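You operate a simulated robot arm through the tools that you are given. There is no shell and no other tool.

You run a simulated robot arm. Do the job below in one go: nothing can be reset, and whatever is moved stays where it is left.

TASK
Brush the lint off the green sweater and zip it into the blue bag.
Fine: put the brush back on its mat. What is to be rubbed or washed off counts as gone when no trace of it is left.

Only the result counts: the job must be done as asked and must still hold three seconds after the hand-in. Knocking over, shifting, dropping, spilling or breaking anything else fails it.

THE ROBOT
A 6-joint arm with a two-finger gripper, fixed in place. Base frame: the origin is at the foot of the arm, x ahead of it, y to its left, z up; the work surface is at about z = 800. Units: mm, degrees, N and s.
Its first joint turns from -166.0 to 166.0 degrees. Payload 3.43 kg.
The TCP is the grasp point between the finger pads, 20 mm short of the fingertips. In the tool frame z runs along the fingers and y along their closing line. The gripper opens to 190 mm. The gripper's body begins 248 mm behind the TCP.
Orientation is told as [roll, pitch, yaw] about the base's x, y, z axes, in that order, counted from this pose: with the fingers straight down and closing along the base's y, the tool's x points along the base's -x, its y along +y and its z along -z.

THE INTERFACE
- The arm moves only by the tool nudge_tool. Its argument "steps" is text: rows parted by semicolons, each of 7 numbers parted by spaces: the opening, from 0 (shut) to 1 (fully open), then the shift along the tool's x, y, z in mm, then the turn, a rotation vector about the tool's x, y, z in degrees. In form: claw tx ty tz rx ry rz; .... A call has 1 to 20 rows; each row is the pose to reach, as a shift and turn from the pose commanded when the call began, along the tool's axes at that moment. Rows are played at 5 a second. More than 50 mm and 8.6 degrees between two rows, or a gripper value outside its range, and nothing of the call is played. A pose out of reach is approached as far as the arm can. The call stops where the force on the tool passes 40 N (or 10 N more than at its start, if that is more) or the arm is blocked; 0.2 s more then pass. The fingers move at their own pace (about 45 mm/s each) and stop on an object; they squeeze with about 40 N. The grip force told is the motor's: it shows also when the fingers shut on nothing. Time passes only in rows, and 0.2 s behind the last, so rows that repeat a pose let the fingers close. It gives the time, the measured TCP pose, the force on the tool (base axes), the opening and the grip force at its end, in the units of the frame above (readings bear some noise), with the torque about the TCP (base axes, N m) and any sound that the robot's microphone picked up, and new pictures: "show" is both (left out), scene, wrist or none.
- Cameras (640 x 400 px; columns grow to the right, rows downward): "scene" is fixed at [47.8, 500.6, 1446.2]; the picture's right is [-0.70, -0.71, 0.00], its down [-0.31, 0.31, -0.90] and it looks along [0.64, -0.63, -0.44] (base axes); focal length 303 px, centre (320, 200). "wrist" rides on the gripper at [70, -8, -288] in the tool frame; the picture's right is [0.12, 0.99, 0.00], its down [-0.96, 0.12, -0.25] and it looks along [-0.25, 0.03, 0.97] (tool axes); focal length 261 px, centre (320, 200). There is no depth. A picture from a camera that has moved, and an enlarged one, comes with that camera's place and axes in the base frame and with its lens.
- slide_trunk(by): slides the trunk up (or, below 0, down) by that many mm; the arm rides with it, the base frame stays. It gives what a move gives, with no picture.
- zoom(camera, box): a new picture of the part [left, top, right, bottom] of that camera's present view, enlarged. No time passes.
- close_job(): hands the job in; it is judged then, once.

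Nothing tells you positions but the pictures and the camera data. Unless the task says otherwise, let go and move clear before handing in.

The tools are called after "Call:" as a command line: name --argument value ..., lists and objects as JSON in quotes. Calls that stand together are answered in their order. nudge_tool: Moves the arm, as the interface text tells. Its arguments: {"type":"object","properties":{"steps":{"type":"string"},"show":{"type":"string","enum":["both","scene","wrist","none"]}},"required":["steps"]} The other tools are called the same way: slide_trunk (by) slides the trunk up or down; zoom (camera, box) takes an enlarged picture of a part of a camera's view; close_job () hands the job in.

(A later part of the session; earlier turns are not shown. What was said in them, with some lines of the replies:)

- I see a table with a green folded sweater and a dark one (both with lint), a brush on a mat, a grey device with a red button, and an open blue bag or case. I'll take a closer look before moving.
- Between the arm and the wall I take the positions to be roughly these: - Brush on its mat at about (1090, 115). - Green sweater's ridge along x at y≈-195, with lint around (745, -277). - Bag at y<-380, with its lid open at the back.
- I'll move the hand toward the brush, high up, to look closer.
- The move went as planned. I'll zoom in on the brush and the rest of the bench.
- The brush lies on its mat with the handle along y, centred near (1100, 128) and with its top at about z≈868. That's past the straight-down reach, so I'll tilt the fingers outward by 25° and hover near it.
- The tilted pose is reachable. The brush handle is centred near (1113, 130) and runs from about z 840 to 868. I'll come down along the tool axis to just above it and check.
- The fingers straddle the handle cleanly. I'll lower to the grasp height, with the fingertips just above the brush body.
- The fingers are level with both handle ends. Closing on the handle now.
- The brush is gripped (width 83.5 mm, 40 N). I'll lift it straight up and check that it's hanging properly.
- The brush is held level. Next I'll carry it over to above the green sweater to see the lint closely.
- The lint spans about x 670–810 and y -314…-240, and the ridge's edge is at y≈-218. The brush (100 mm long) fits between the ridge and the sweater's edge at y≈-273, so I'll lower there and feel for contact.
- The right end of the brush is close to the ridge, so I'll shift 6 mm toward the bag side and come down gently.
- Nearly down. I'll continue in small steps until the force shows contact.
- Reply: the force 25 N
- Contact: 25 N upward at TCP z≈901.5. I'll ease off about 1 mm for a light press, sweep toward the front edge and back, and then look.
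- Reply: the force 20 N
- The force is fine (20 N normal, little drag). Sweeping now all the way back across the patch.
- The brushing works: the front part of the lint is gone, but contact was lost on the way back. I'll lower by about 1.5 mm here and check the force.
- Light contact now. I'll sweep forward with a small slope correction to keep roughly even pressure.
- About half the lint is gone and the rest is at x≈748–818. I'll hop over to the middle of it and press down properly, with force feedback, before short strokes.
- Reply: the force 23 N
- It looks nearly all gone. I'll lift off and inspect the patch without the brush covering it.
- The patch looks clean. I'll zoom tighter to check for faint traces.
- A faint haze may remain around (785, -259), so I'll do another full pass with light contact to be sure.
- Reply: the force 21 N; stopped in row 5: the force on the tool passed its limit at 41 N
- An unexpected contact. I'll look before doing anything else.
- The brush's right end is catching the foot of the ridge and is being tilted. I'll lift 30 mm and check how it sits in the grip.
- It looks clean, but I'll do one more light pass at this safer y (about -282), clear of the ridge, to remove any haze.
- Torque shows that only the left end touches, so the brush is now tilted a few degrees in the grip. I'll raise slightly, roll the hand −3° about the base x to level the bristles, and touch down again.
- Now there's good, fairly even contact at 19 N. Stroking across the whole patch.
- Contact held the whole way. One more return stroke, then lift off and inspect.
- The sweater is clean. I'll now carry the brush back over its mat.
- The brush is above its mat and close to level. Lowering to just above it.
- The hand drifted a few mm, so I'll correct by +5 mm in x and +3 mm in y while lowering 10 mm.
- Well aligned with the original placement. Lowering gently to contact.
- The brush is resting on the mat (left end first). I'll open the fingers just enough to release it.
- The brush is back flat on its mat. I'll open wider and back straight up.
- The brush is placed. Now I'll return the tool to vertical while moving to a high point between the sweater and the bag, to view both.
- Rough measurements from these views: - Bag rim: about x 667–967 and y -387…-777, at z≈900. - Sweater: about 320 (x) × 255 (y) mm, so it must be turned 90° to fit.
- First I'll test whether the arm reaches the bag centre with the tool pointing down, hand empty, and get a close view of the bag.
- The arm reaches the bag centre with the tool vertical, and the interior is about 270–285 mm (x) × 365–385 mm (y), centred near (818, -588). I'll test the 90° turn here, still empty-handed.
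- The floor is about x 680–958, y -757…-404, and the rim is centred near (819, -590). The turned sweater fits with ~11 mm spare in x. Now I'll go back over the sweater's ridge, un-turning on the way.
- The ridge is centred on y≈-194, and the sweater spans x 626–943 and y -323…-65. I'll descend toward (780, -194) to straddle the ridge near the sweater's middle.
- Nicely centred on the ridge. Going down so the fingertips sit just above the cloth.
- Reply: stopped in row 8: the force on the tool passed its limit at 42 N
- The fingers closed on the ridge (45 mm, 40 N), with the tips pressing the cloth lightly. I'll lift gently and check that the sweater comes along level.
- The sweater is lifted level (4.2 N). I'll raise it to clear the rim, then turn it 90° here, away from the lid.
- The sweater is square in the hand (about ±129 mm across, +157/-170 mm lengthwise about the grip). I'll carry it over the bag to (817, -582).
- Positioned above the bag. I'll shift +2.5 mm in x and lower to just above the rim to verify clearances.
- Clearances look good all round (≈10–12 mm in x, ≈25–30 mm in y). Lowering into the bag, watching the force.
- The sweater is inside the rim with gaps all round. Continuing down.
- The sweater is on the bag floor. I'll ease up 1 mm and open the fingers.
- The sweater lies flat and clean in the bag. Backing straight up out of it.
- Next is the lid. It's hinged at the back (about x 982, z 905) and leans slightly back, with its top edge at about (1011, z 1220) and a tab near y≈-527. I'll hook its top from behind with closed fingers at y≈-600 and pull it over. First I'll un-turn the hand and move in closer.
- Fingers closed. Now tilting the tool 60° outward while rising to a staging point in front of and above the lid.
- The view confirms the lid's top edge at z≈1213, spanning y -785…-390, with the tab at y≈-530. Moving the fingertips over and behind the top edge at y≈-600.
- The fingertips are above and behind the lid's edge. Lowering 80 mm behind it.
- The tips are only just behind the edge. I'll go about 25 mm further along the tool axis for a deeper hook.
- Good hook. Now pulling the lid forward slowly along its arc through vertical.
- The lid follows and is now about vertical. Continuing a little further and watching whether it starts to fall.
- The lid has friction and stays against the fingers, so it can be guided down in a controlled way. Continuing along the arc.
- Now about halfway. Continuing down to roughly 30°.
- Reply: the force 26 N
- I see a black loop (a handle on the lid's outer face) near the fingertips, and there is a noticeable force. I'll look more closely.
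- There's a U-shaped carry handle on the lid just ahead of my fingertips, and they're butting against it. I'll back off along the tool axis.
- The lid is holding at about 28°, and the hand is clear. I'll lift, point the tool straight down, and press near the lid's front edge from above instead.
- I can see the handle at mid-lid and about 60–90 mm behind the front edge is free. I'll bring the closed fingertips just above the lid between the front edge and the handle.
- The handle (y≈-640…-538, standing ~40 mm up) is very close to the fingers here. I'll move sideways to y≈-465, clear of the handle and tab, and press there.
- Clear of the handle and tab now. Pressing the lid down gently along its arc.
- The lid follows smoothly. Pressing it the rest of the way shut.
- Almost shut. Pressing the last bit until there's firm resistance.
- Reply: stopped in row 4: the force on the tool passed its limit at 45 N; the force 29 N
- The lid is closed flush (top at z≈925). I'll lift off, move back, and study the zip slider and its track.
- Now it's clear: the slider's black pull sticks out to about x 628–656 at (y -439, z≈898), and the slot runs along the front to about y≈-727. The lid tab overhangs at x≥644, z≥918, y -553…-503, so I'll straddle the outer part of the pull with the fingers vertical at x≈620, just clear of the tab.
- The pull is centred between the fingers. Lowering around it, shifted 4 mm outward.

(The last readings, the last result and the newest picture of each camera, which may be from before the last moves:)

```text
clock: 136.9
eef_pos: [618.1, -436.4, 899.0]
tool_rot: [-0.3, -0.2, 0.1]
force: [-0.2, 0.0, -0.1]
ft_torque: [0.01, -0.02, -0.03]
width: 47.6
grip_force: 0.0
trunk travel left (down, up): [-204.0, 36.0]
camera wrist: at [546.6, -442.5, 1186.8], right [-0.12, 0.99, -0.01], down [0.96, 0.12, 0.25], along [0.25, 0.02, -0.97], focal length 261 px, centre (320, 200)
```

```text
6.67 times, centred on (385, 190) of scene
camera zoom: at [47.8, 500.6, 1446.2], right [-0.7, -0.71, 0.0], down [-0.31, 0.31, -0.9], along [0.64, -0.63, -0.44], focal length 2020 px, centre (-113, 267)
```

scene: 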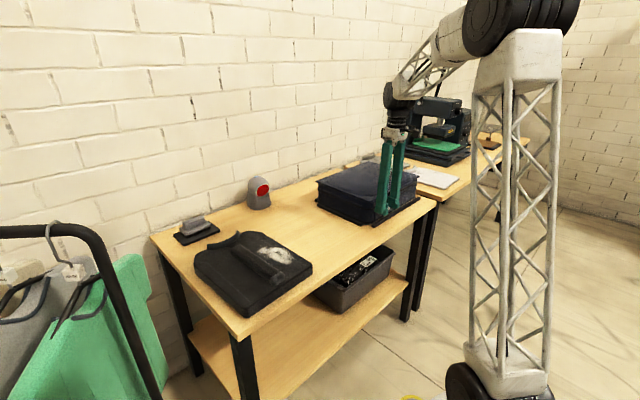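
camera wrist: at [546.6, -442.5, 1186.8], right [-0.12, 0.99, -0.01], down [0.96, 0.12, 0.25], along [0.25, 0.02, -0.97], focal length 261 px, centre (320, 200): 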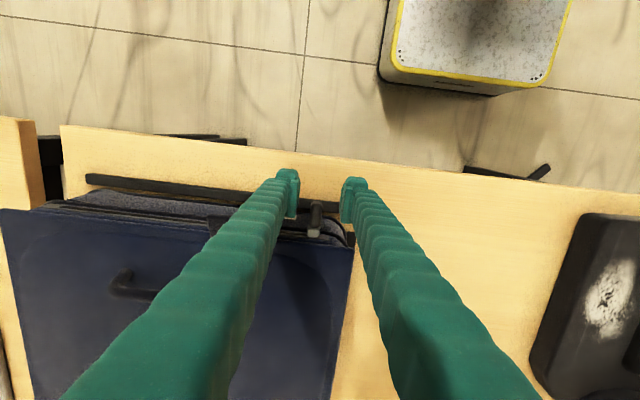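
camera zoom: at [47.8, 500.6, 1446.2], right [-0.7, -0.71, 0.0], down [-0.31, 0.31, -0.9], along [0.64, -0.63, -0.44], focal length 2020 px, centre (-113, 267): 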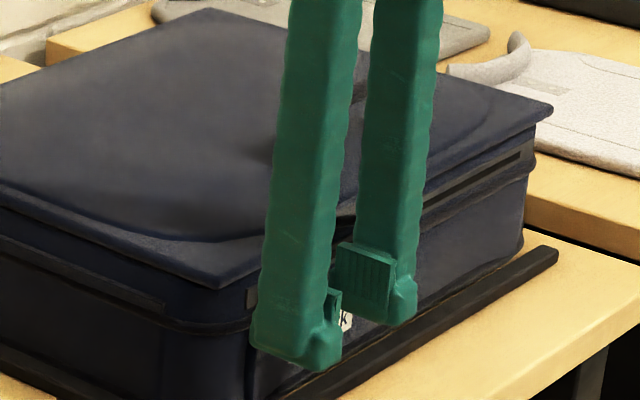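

I'll close to a loose straddle (about 19 mm) around the pull, then draw it toward -y and check that the slider moves.

Call:
nudge_tool --steps "0.1 0 0 0 0 0 0; 0.1 0 0 0 0 0 0; 0.1 0 -8 0 0 0 0; 0.1 0 -16 0 0 0 0; 0.1 0 -26 0 0 0 0; 0.1 0 -36 0 0 0 0; 0.1 0 -36 0 0 0 0"

Call:
zoom --camera "wrist" --box '[200, 120, 440, 280]'

Call:
zoom --camera "scene" --box '[350, 160, 420, 220]'

```text
clock: 138.5
eef_pos: [617.7, -473.2, 900.8]
tool_rot: [-0.3, -0.2, 0.1]
force: [-0.4, -0.6, -1.2]
ft_torque: [-0.01, -0.02, 0.02]
width: 18.9
grip_force: 0.1
trunk travel left (down, up): [-204.0, 36.0]
camera wrist: at [547.3, -479.4, 1188.4], right [-0.12, 0.99, -0.01], down [0.96, 0.12, 0.25], along [0.25, 0.02, -0.97], focal length 261 px, centre (320, 200)
```

scene: 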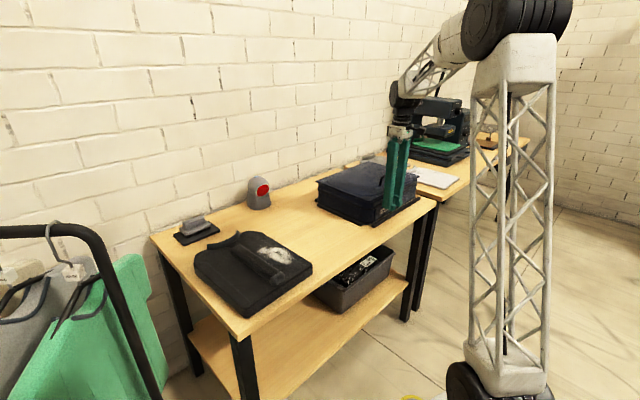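
wrist: 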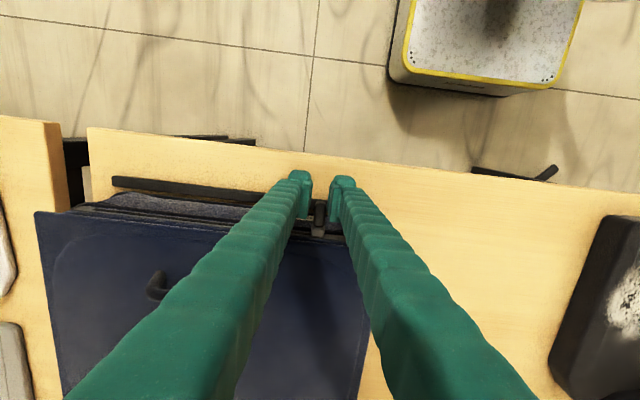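

```text
2.50 times, centred on (320, 200) of wrist
camera zoom: at [547.3, -479.4, 1188.4], right [-0.12, 0.99, -0.01], down [0.96, 0.12, 0.25], along [0.25, 0.02, -0.97], focal length 652 px, centre (320, 200)
```

zoom: 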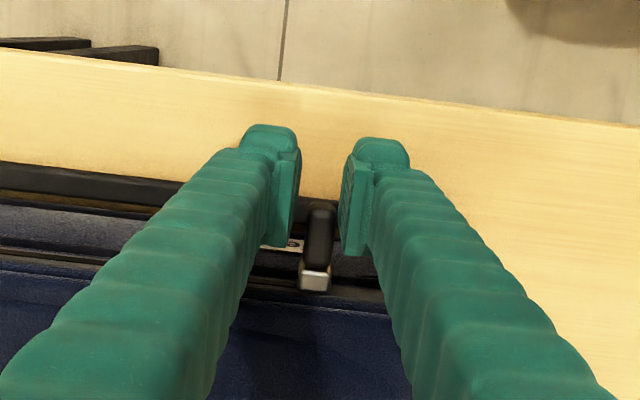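

```text
6.67 times, centred on (385, 190) of scene
camera zoom: at [47.8, 500.6, 1446.2], right [-0.7, -0.71, 0.0], down [-0.31, 0.31, -0.9], along [0.64, -0.63, -0.44], focal length 2020 px, centre (-113, 267)
```

zoom: 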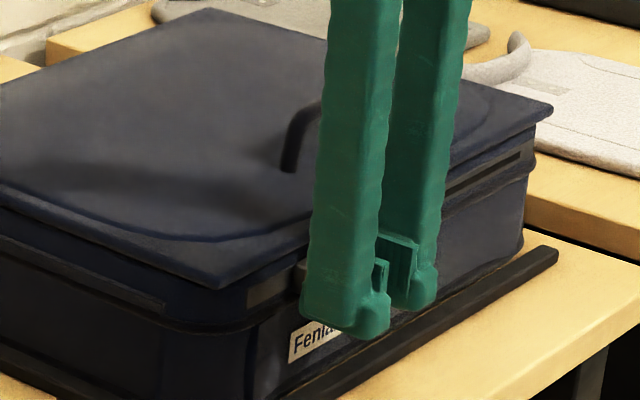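

The slider moves with the pull. Continuing slowly past the tab, watching the force.

Call:
nudge_tool --steps "0.1 0 -10 0 0 0 0; 0.1 0 -20 0 0 0 0; 0.1 0 -30 0 0 0 0; 0.1 0 -40 0 0 0 0; 0.1 0 -50 0 0 0 0; 0.1 0 -50 0 0 0 0"

Call:
zoom --camera "wrist" --box '[200, 120, 440, 280]'

Call:
zoom --camera "scene" --box '[350, 160, 430, 220]'

```text
clock: 139.9
eef_pos: [617.3, -524.5, 900.1]
tool_rot: [-0.3, -0.2, 0.1]
force: [0.4, 0.5, 0.4]
ft_torque: [-0.03, -0.02, -0.05]
width: 19.1
grip_force: 0.0
trunk travel left (down, up): [-204.0, 36.0]
camera wrist: at [546.7, -530.7, 1187.7], right [-0.12, 0.99, -0.01], down [0.96, 0.12, 0.25], along [0.25, 0.02, -0.97], focal length 261 px, centre (320, 200)
```

scene: 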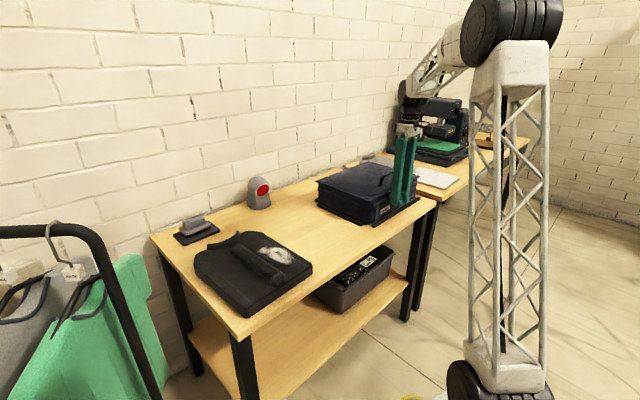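
wrist: 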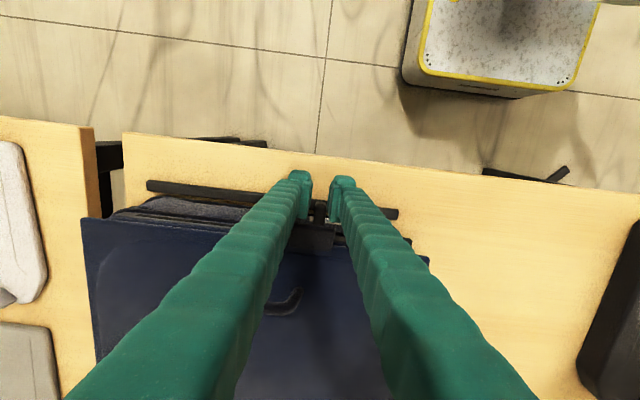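

```text
2.50 times, centred on (320, 200) of wrist
camera zoom: at [546.7, -530.7, 1187.7], right [-0.12, 0.99, -0.01], down [0.96, 0.12, 0.25], along [0.25, 0.02, -0.97], focal length 652 px, centre (320, 200)
```

zoom: 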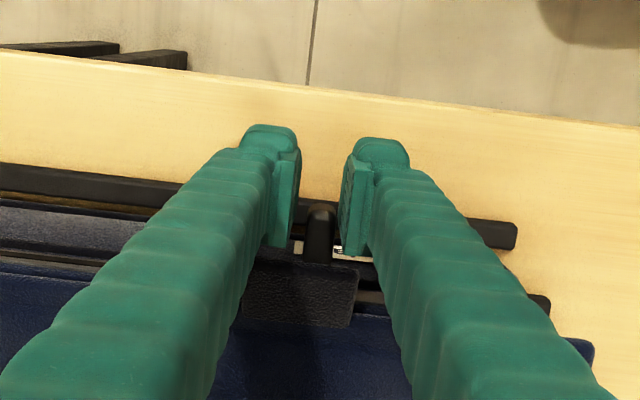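

```text
6.67 times, centred on (390, 190) of scene
camera zoom: at [47.8, 500.6, 1446.2], right [-0.7, -0.71, 0.0], down [-0.31, 0.31, -0.9], along [0.64, -0.63, -0.44], focal length 2020 px, centre (-147, 267)
```

zoom: 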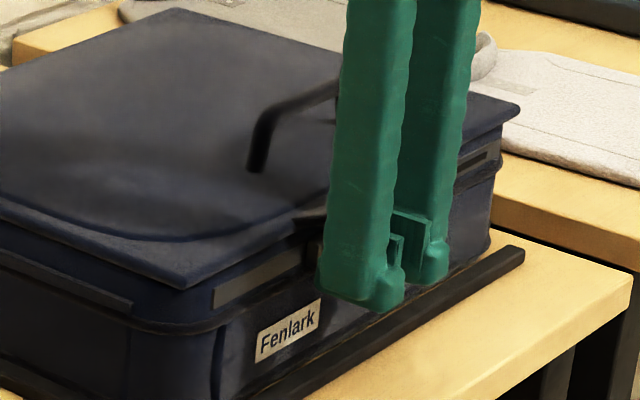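

Passing the tab without contact, and the track behind the slider has closed up. Continuing along the front.

Call:
nudge_tool --steps "0.1 0 -14 0 0 0 0; 0.1 0 -28 0 0 0 0; 0.1 0 -42 0 0 0 0; 0.1 0 -56 0 0 0 0; 0.1 0 -70 0 0 0 0; 0.1 0 -84 0 0 0 0; 0.1 0 -98 0 0 0 0; 0.1 0 -112 0 0 0 0; 0.1 0 -126 0 0 0 0; 0.1 0 -140 0 0 0 0; 0.1 0 -154 0 0 0 0; 0.1 0 -154 0 0 0 0"

Call:
zoom --camera "wrist" --box '[200, 120, 440, 280]'

Call:
zoom --camera "scene" --box '[350, 150, 440, 220]'

```text
clock: 142.5
eef_pos: [618.4, -675.4, 902.4]
tool_rot: [-0.3, -0.2, 0.1]
force: [0.7, 0.1, 0.2]
ft_torque: [0.06, 0.02, -0.04]
width: 19.1
grip_force: 0.0
trunk travel left (down, up): [-204.0, 36.0]
camera wrist: at [547.6, -683.0, 1188.3], right [-0.12, 0.99, -0.01], down [0.96, 0.12, 0.25], along [0.25, 0.02, -0.97], focal length 261 px, centre (320, 200)
```

scene: 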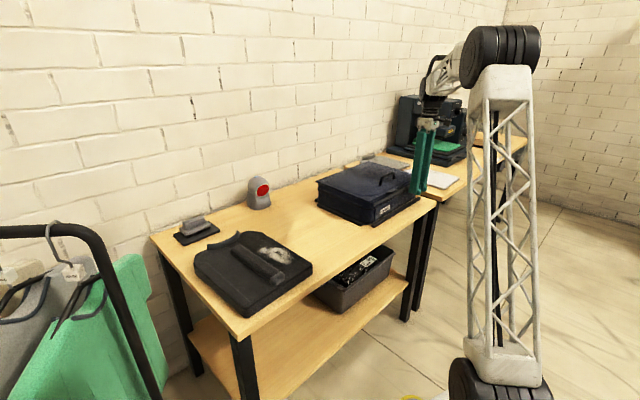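
wrist: 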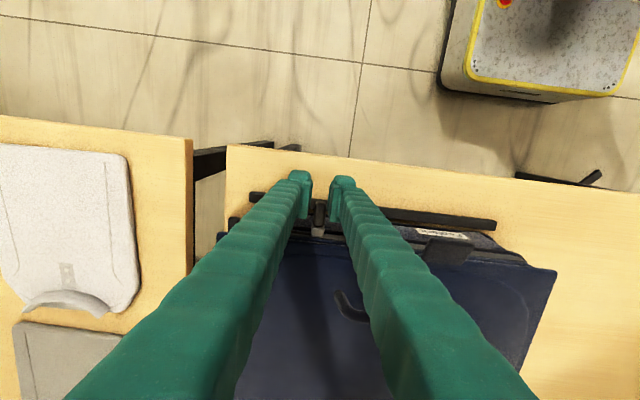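

```text
2.50 times, centred on (320, 200) of wrist
camera zoom: at [547.6, -683.0, 1188.3], right [-0.12, 0.99, -0.01], down [0.96, 0.12, 0.25], along [0.25, 0.02, -0.97], focal length 652 px, centre (320, 200)
```

zoom: 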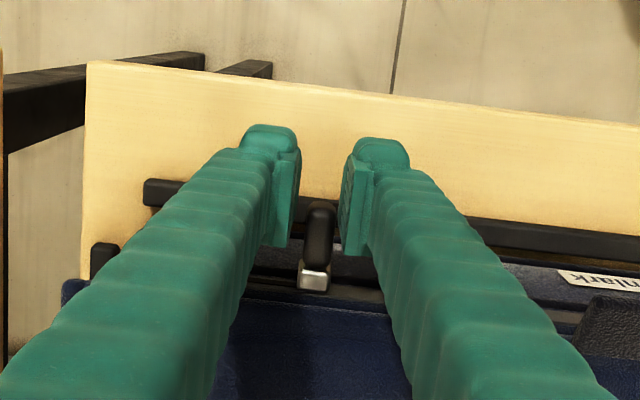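

```text
5.71 times, centred on (395, 185) of scene
camera zoom: at [47.8, 500.6, 1446.2], right [-0.7, -0.71, 0.0], down [-0.31, 0.31, -0.9], along [0.64, -0.63, -0.44], focal length 1732 px, centre (-109, 286)
```

zoom: 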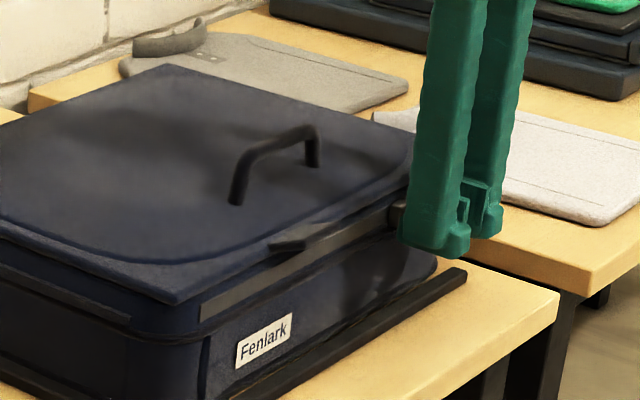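

Nearly there. Continuing in smaller steps until the slider reaches its end stop.

Call:
nudge_tool --steps "0.1 0 -8 0 0 0 0; 0.1 0 -16 0 0 0 0; 0.1 0 -24 0 0 0 0; 0.1 0 -32 0 0 0 0; 0.1 0 -40 0 0 0 0; 0.1 0 -40 0 0 0 0"

Call:
zoom --camera "wrist" --box '[200, 120, 440, 280]'

Call:
zoom --camera "scene" --box '[360, 150, 440, 210]'

```text
clock: 143.9
eef_pos: [617.4, -718.1, 900.0]
tool_rot: [-0.2, -0.3, 0.1]
force: [-0.6, -0.4, 0.5]
ft_torque: [0.02, 0.03, -0.02]
width: 19.2
grip_force: 0.1
trunk travel left (down, up): [-204.0, 36.0]
camera wrist: at [546.5, -723.9, 1187.7], right [-0.12, 0.99, -0.01], down [0.96, 0.12, 0.25], along [0.25, 0.02, -0.97], focal length 261 px, centre (320, 200)
```

scene: 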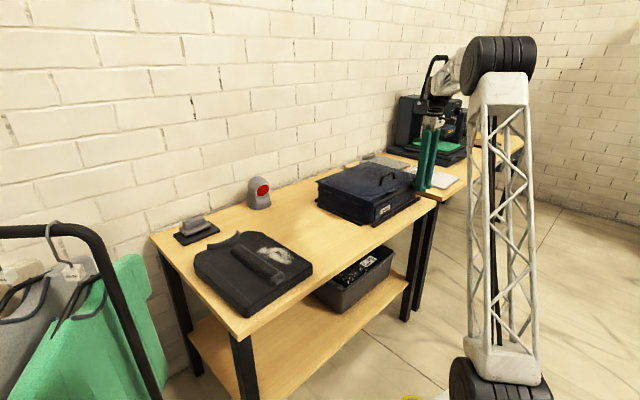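
wrist: 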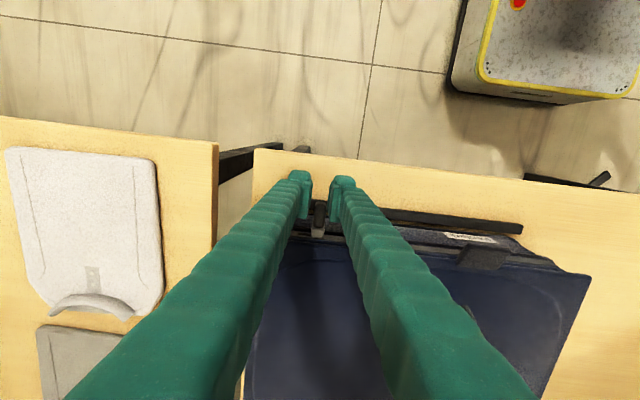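

```text
2.50 times, centred on (320, 200) of wrist
camera zoom: at [546.5, -723.9, 1187.7], right [-0.12, 0.99, -0.01], down [0.96, 0.12, 0.25], along [0.25, 0.02, -0.97], focal length 652 px, centre (320, 200)
```

zoom: 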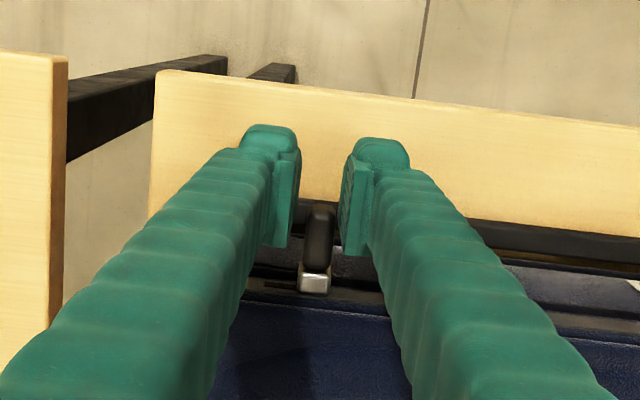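

```text
6.67 times, centred on (400, 180) of scene
camera zoom: at [47.8, 500.6, 1446.2], right [-0.7, -0.71, 0.0], down [-0.31, 0.31, -0.9], along [0.64, -0.63, -0.44], focal length 2020 px, centre (-213, 333)
```

zoom: 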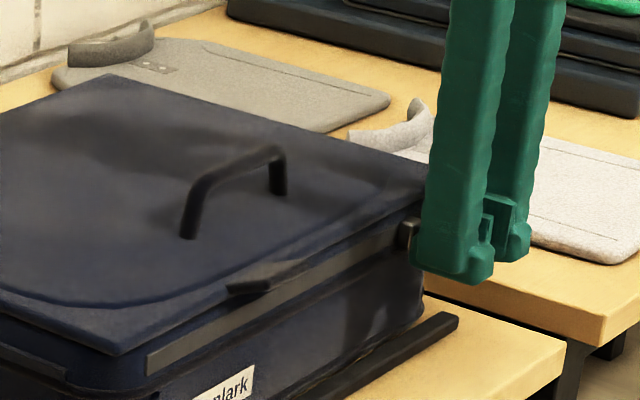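

Call:
nudge_tool --steps "0.1 0 -5 0 0 0 0; 0.1 0 -10 0 0 0 0; 0.1 0 -15 0 0 0 0; 0.1 0 -20 0 0 0 0; 0.1 0 -25 0 0 0 0; 0.1 0 -30 0 0 0 0; 0.1 0 -30 0 0 0 0"

Call:
zoom --camera "wrist" --box '[200, 120, 440, 280]'

Call:
zoom --camera "scene" --box '[360, 150, 440, 210]'

```text
clock: 145.5
eef_pos: [618.1, -745.3, 901.0]
tool_rot: [-0.4, -0.3, 0.0]
force: [0.6, 5.3, -1.0]
ft_torque: [0.05, -0.01, 0.07]
width: 22.3
grip_force: 2.4
trunk travel left (down, up): [-204.0, 36.0]
camera wrist: at [546.9, -752.7, 1188.6], right [-0.12, 0.99, -0.01], down [0.96, 0.12, 0.25], along [0.25, 0.02, -0.97], focal length 261 px, centre (320, 200)
```

scene: 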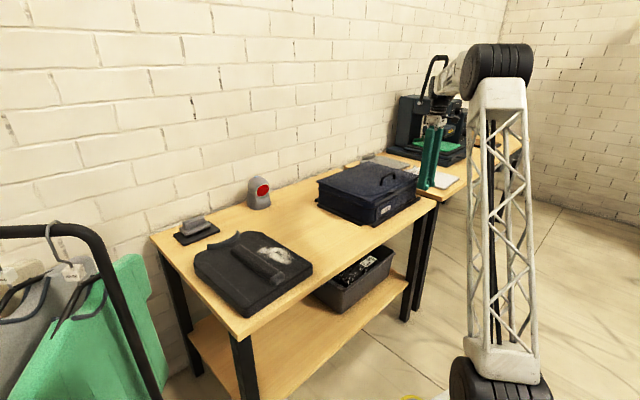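
wrist: 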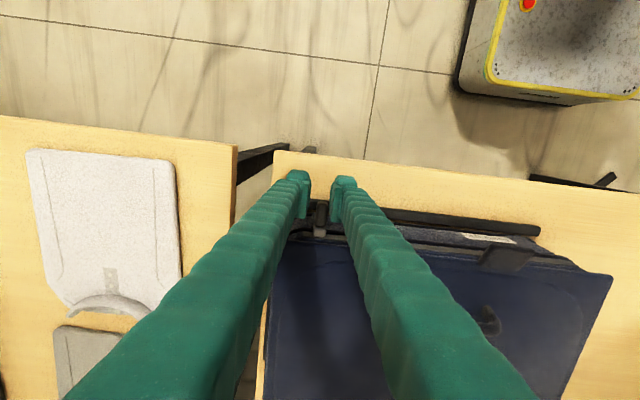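

```text
2.50 times, centred on (320, 200) of wrist
camera zoom: at [546.9, -752.7, 1188.6], right [-0.12, 0.99, -0.01], down [0.96, 0.12, 0.25], along [0.25, 0.02, -0.97], focal length 652 px, centre (320, 200)
```

zoom: 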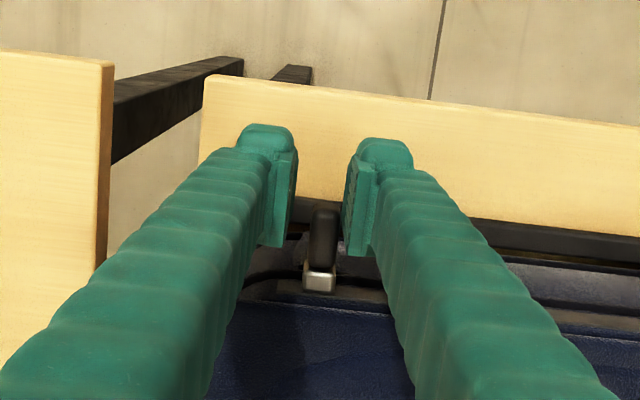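

```text
6.67 times, centred on (400, 180) of scene
camera zoom: at [47.8, 500.6, 1446.2], right [-0.7, -0.71, 0.0], down [-0.31, 0.31, -0.9], along [0.64, -0.63, -0.44], focal length 2020 px, centre (-213, 333)
```

zoom: 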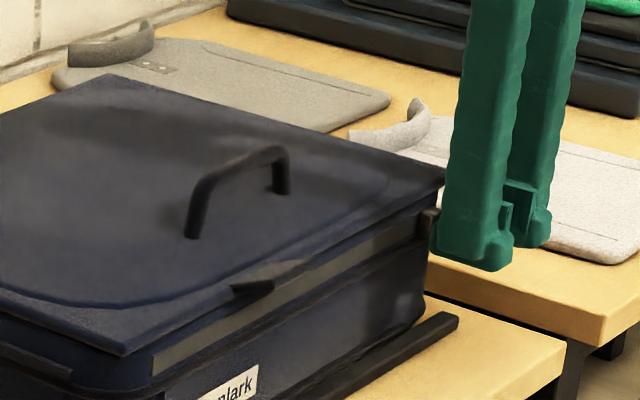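

The slider has hit its end stop (5 N, fingers spread slightly). I'll ease back, open, and lift clear.

Call:
nudge_tool --steps "0.1 0 3 0 0 0 0; 0.2 0 5 0 0 0 0; 0.3 0 5 0 0 0 0; 0.3 0 5 0 0 0 0; 0.3 0 5 -20 0 0 0; 0.3 0 5 -60 0 0 0; 0.3 0 5 -105 0 0 0; 0.3 20 20 -150 0 0 0; 0.3 40 40 -180 0 0 0; 0.3 40 40 -180 0 0 0"

Call:
zoom --camera "scene" --box '[310, 140, 440, 230]'

Call:
zoom --camera "scene" --box '[375, 160, 435, 210]'

```text
refused: row 8 steps farther than a row can; nothing moved
```

```text
4.44 times, centred on (375, 185) of scene
camera zoom: at [47.8, 500.6, 1446.2], right [-0.7, -0.71, 0.0], down [-0.31, 0.31, -0.9], along [0.64, -0.63, -0.44], focal length 1347 px, centre (76, 267)
```

zoom: 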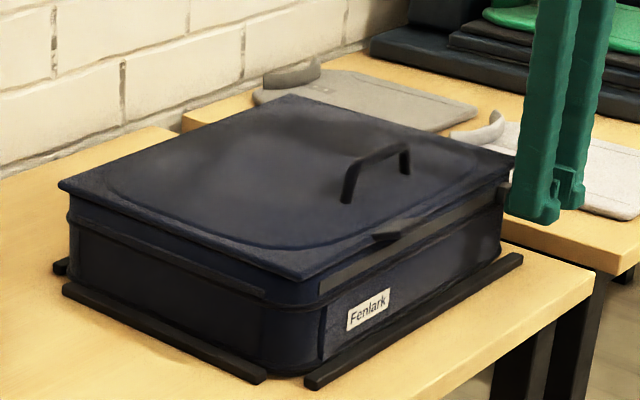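

```text
8.00 times, centred on (405, 185) of scene
camera zoom: at [47.8, 500.6, 1446.2], right [-0.7, -0.71, 0.0], down [-0.31, 0.31, -0.9], along [0.64, -0.63, -0.44], focal length 2424 px, centre (-360, 320)
```

zoom: 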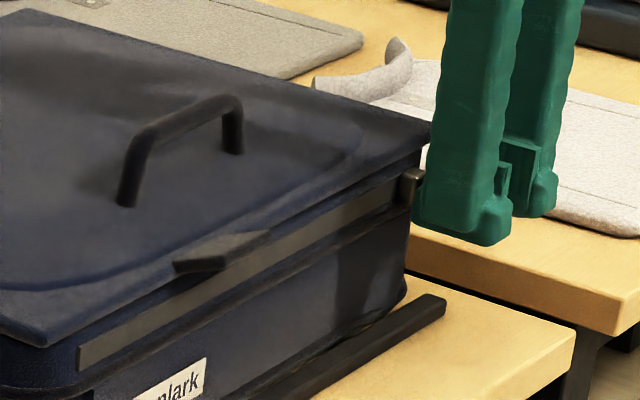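

The zip is closed along its whole length. I'll repeat the retreat with smaller steps.

Call:
nudge_tool --steps "0.1 0 3 0 0 0 0; 0.2 0 4 0 0 0 0; 0.3 0 4 0 0 0 0; 0.3 0 4 0 0 0 0; 0.3 0 4 -20 0 0 0; 0.3 0 4 -60 0 0 0; 0.3 0 4 -100 0 0 0; 0.3 15 15 -140 0 0 0; 0.3 35 30 -170 0 0 0; 0.3 70 60 -180 0 0 0; 0.3 70 60 -180 0 0 0"

Call:
zoom --camera "scene" --box '[310, 140, 440, 230]'

Call:
zoom --camera "scene" --box '[375, 160, 435, 210]'

Call:
zoom --camera "wrist" --box '[160, 120, 640, 400]'

```text
clock: 147.9
eef_pos: [548.6, -683.1, 1083.2]
tool_rot: [-0.2, -0.2, 0.2]
force: [0.5, -0.7, -0.6]
ft_torque: [-0.08, -0.05, -0.02]
width: 56.8
grip_force: 0.0
trunk travel left (down, up): [-204.0, 36.0]
camera wrist: at [477.5, -690.9, 1369.6], right [-0.12, 0.99, -0.01], down [0.96, 0.12, 0.25], along [0.25, 0.02, -0.97], focal length 261 px, centre (320, 200)
```

scene: 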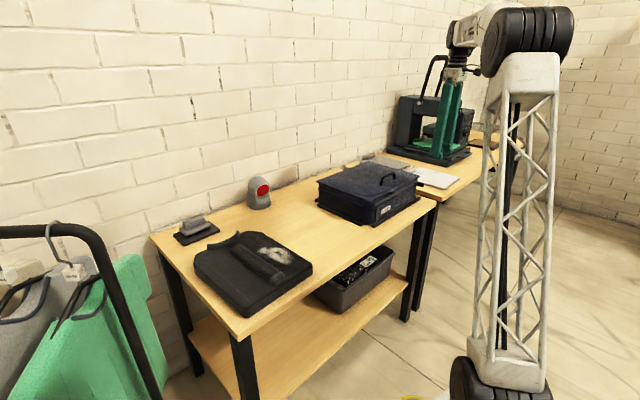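
wrist: 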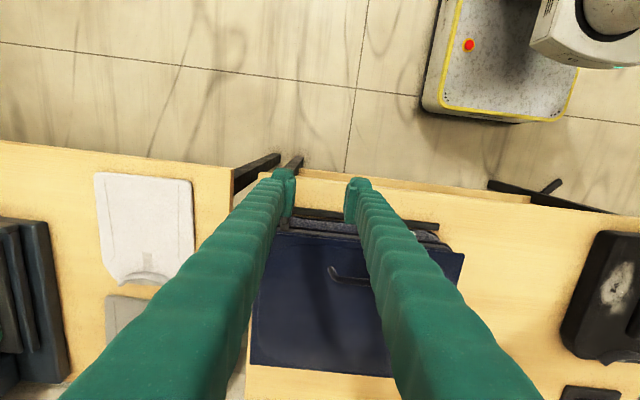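

```text
4.44 times, centred on (375, 185) of scene
camera zoom: at [47.8, 500.6, 1446.2], right [-0.7, -0.71, 0.0], down [-0.31, 0.31, -0.9], along [0.64, -0.63, -0.44], focal length 1347 px, centre (76, 267)
```

zoom: 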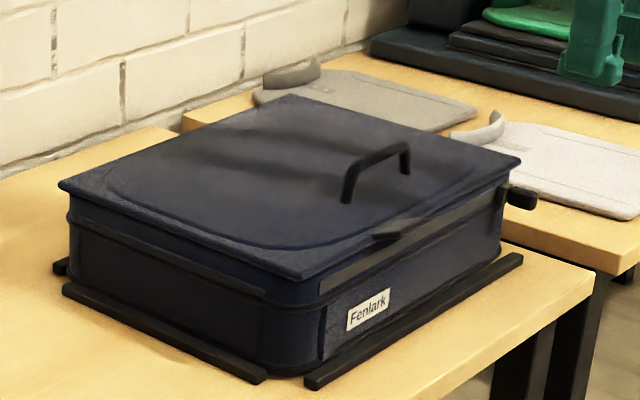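

```text
8.00 times, centred on (405, 185) of scene
camera zoom: at [47.8, 500.6, 1446.2], right [-0.7, -0.71, 0.0], down [-0.31, 0.31, -0.9], along [0.64, -0.63, -0.44], focal length 2424 px, centre (-360, 320)
```

zoom: 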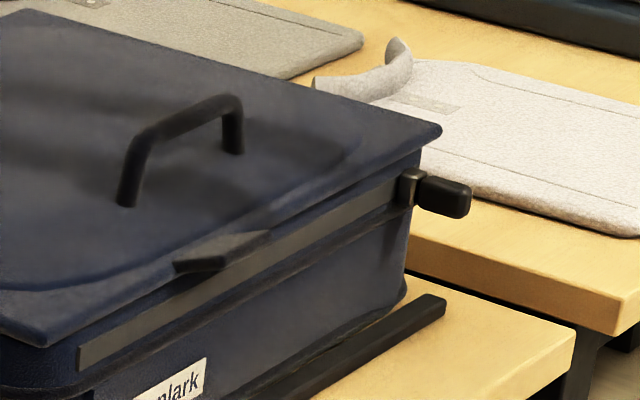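

```text
1.33 times, centred on (400, 260) of wrist
camera zoom: at [477.5, -690.9, 1369.6], right [-0.12, 0.99, -0.01], down [0.96, 0.12, 0.25], along [0.25, 0.02, -0.97], focal length 348 px, centre (213, 120)
```

zoom: 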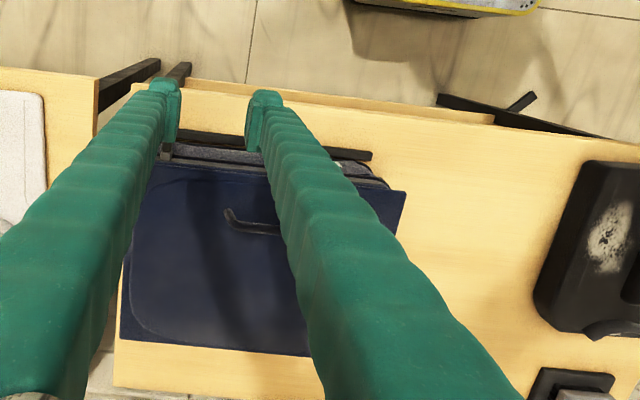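

The slider is at the far end and the slot is fully closed. One last check of the brush, mat and the rest of the bench.

Call:
zoom --camera "scene" --box '[150, 170, 310, 310]'

Call:
nudge_tool --steps "0.3 0 20 -30 0 0 0; 0.3 0 45 -60 0 0 0; 0.3 0 70 -90 0 0 0; 0.3 0 100 -120 0 0 0; 0.3 0 130 -150 0 0 0; 0.3 0 130 -150 0 0 0; 0.3 0 130 -150 0 0 0; 0.3 0 130 -150 0 0 0"

Call:
zoom --camera "scene" --box '[310, 140, 440, 230]'

```text
2.86 times, centred on (230, 240) of scene
camera zoom: at [47.8, 500.6, 1446.2], right [-0.7, -0.71, 0.0], down [-0.31, 0.31, -0.9], along [0.64, -0.63, -0.44], focal length 866 px, centre (577, 86)
```

zoom: 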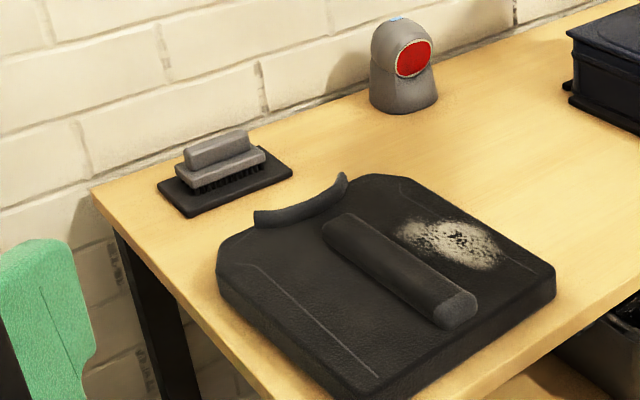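

```text
clock: 149.7
eef_pos: [547.0, -557.7, 1228.5]
tool_rot: [-0.2, -0.2, 0.0]
force: [0.0, 0.6, -0.8]
ft_torque: [0.03, 0.02, 0.0]
width: 56.9
grip_force: 0.0
trunk travel left (down, up): [-204.0, 36.0]
camera wrist: at [476.2, -563.8, 1515.7], right [-0.12, 0.99, -0.01], down [0.96, 0.12, 0.25], along [0.25, 0.02, -0.97], focal length 261 px, centre (320, 200)
```

scene: 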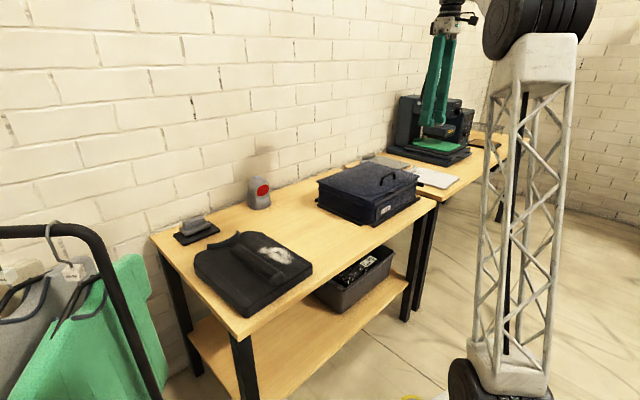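
wrist: 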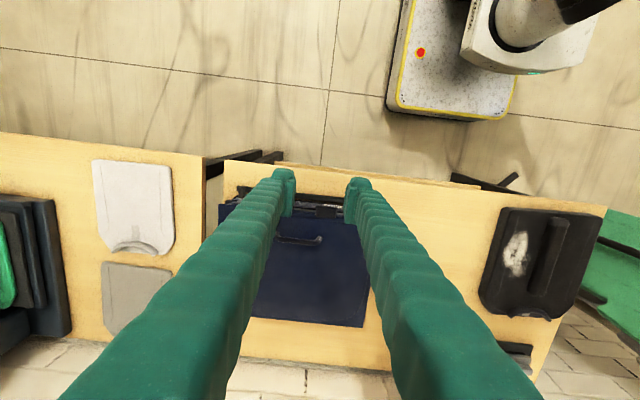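

```text
4.44 times, centred on (375, 185) of scene
camera zoom: at [47.8, 500.6, 1446.2], right [-0.7, -0.71, 0.0], down [-0.31, 0.31, -0.9], along [0.64, -0.63, -0.44], focal length 1347 px, centre (76, 267)
```

zoom: 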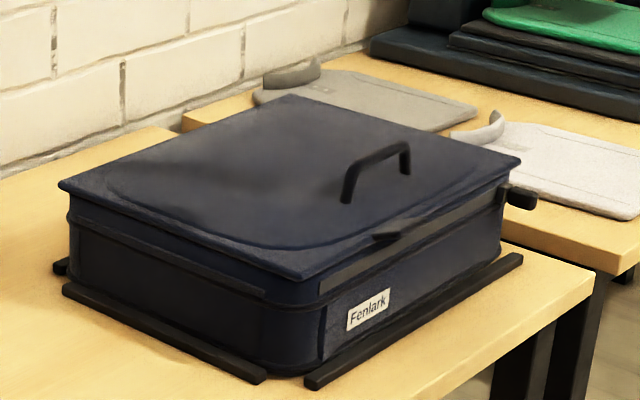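

The brush is back on its mat and the cleaned green sweater is inside the closed, fully zipped blue bag. Everything else is where it was and the hand is clear, so I'm handing in.

Call:
close_job

```text
The job is handed in.
```

I brushed the lint off the green sweater, put the sweater in the blue bag, and zipped the bag shut. The brush is back flat on its mat. The job has been handed in, and no result has come back yet.

- **Lint:** I did a second pass because of a possible faint haze. Close-up views afterwards showed no lint left on the sweater.
- **Bag:** the sweater is turned 90° so it fits, and it lies flat on the bag's floor. The lid is closed flush and the zip slider is at its end stop. The bag shifted about 3 mm when the slider hit the stop.
- **Everything else:** the dark sweater still has its lint, since you only asked for the green one. In the final views nothing else looked moved, and the hand is clear of the bench.
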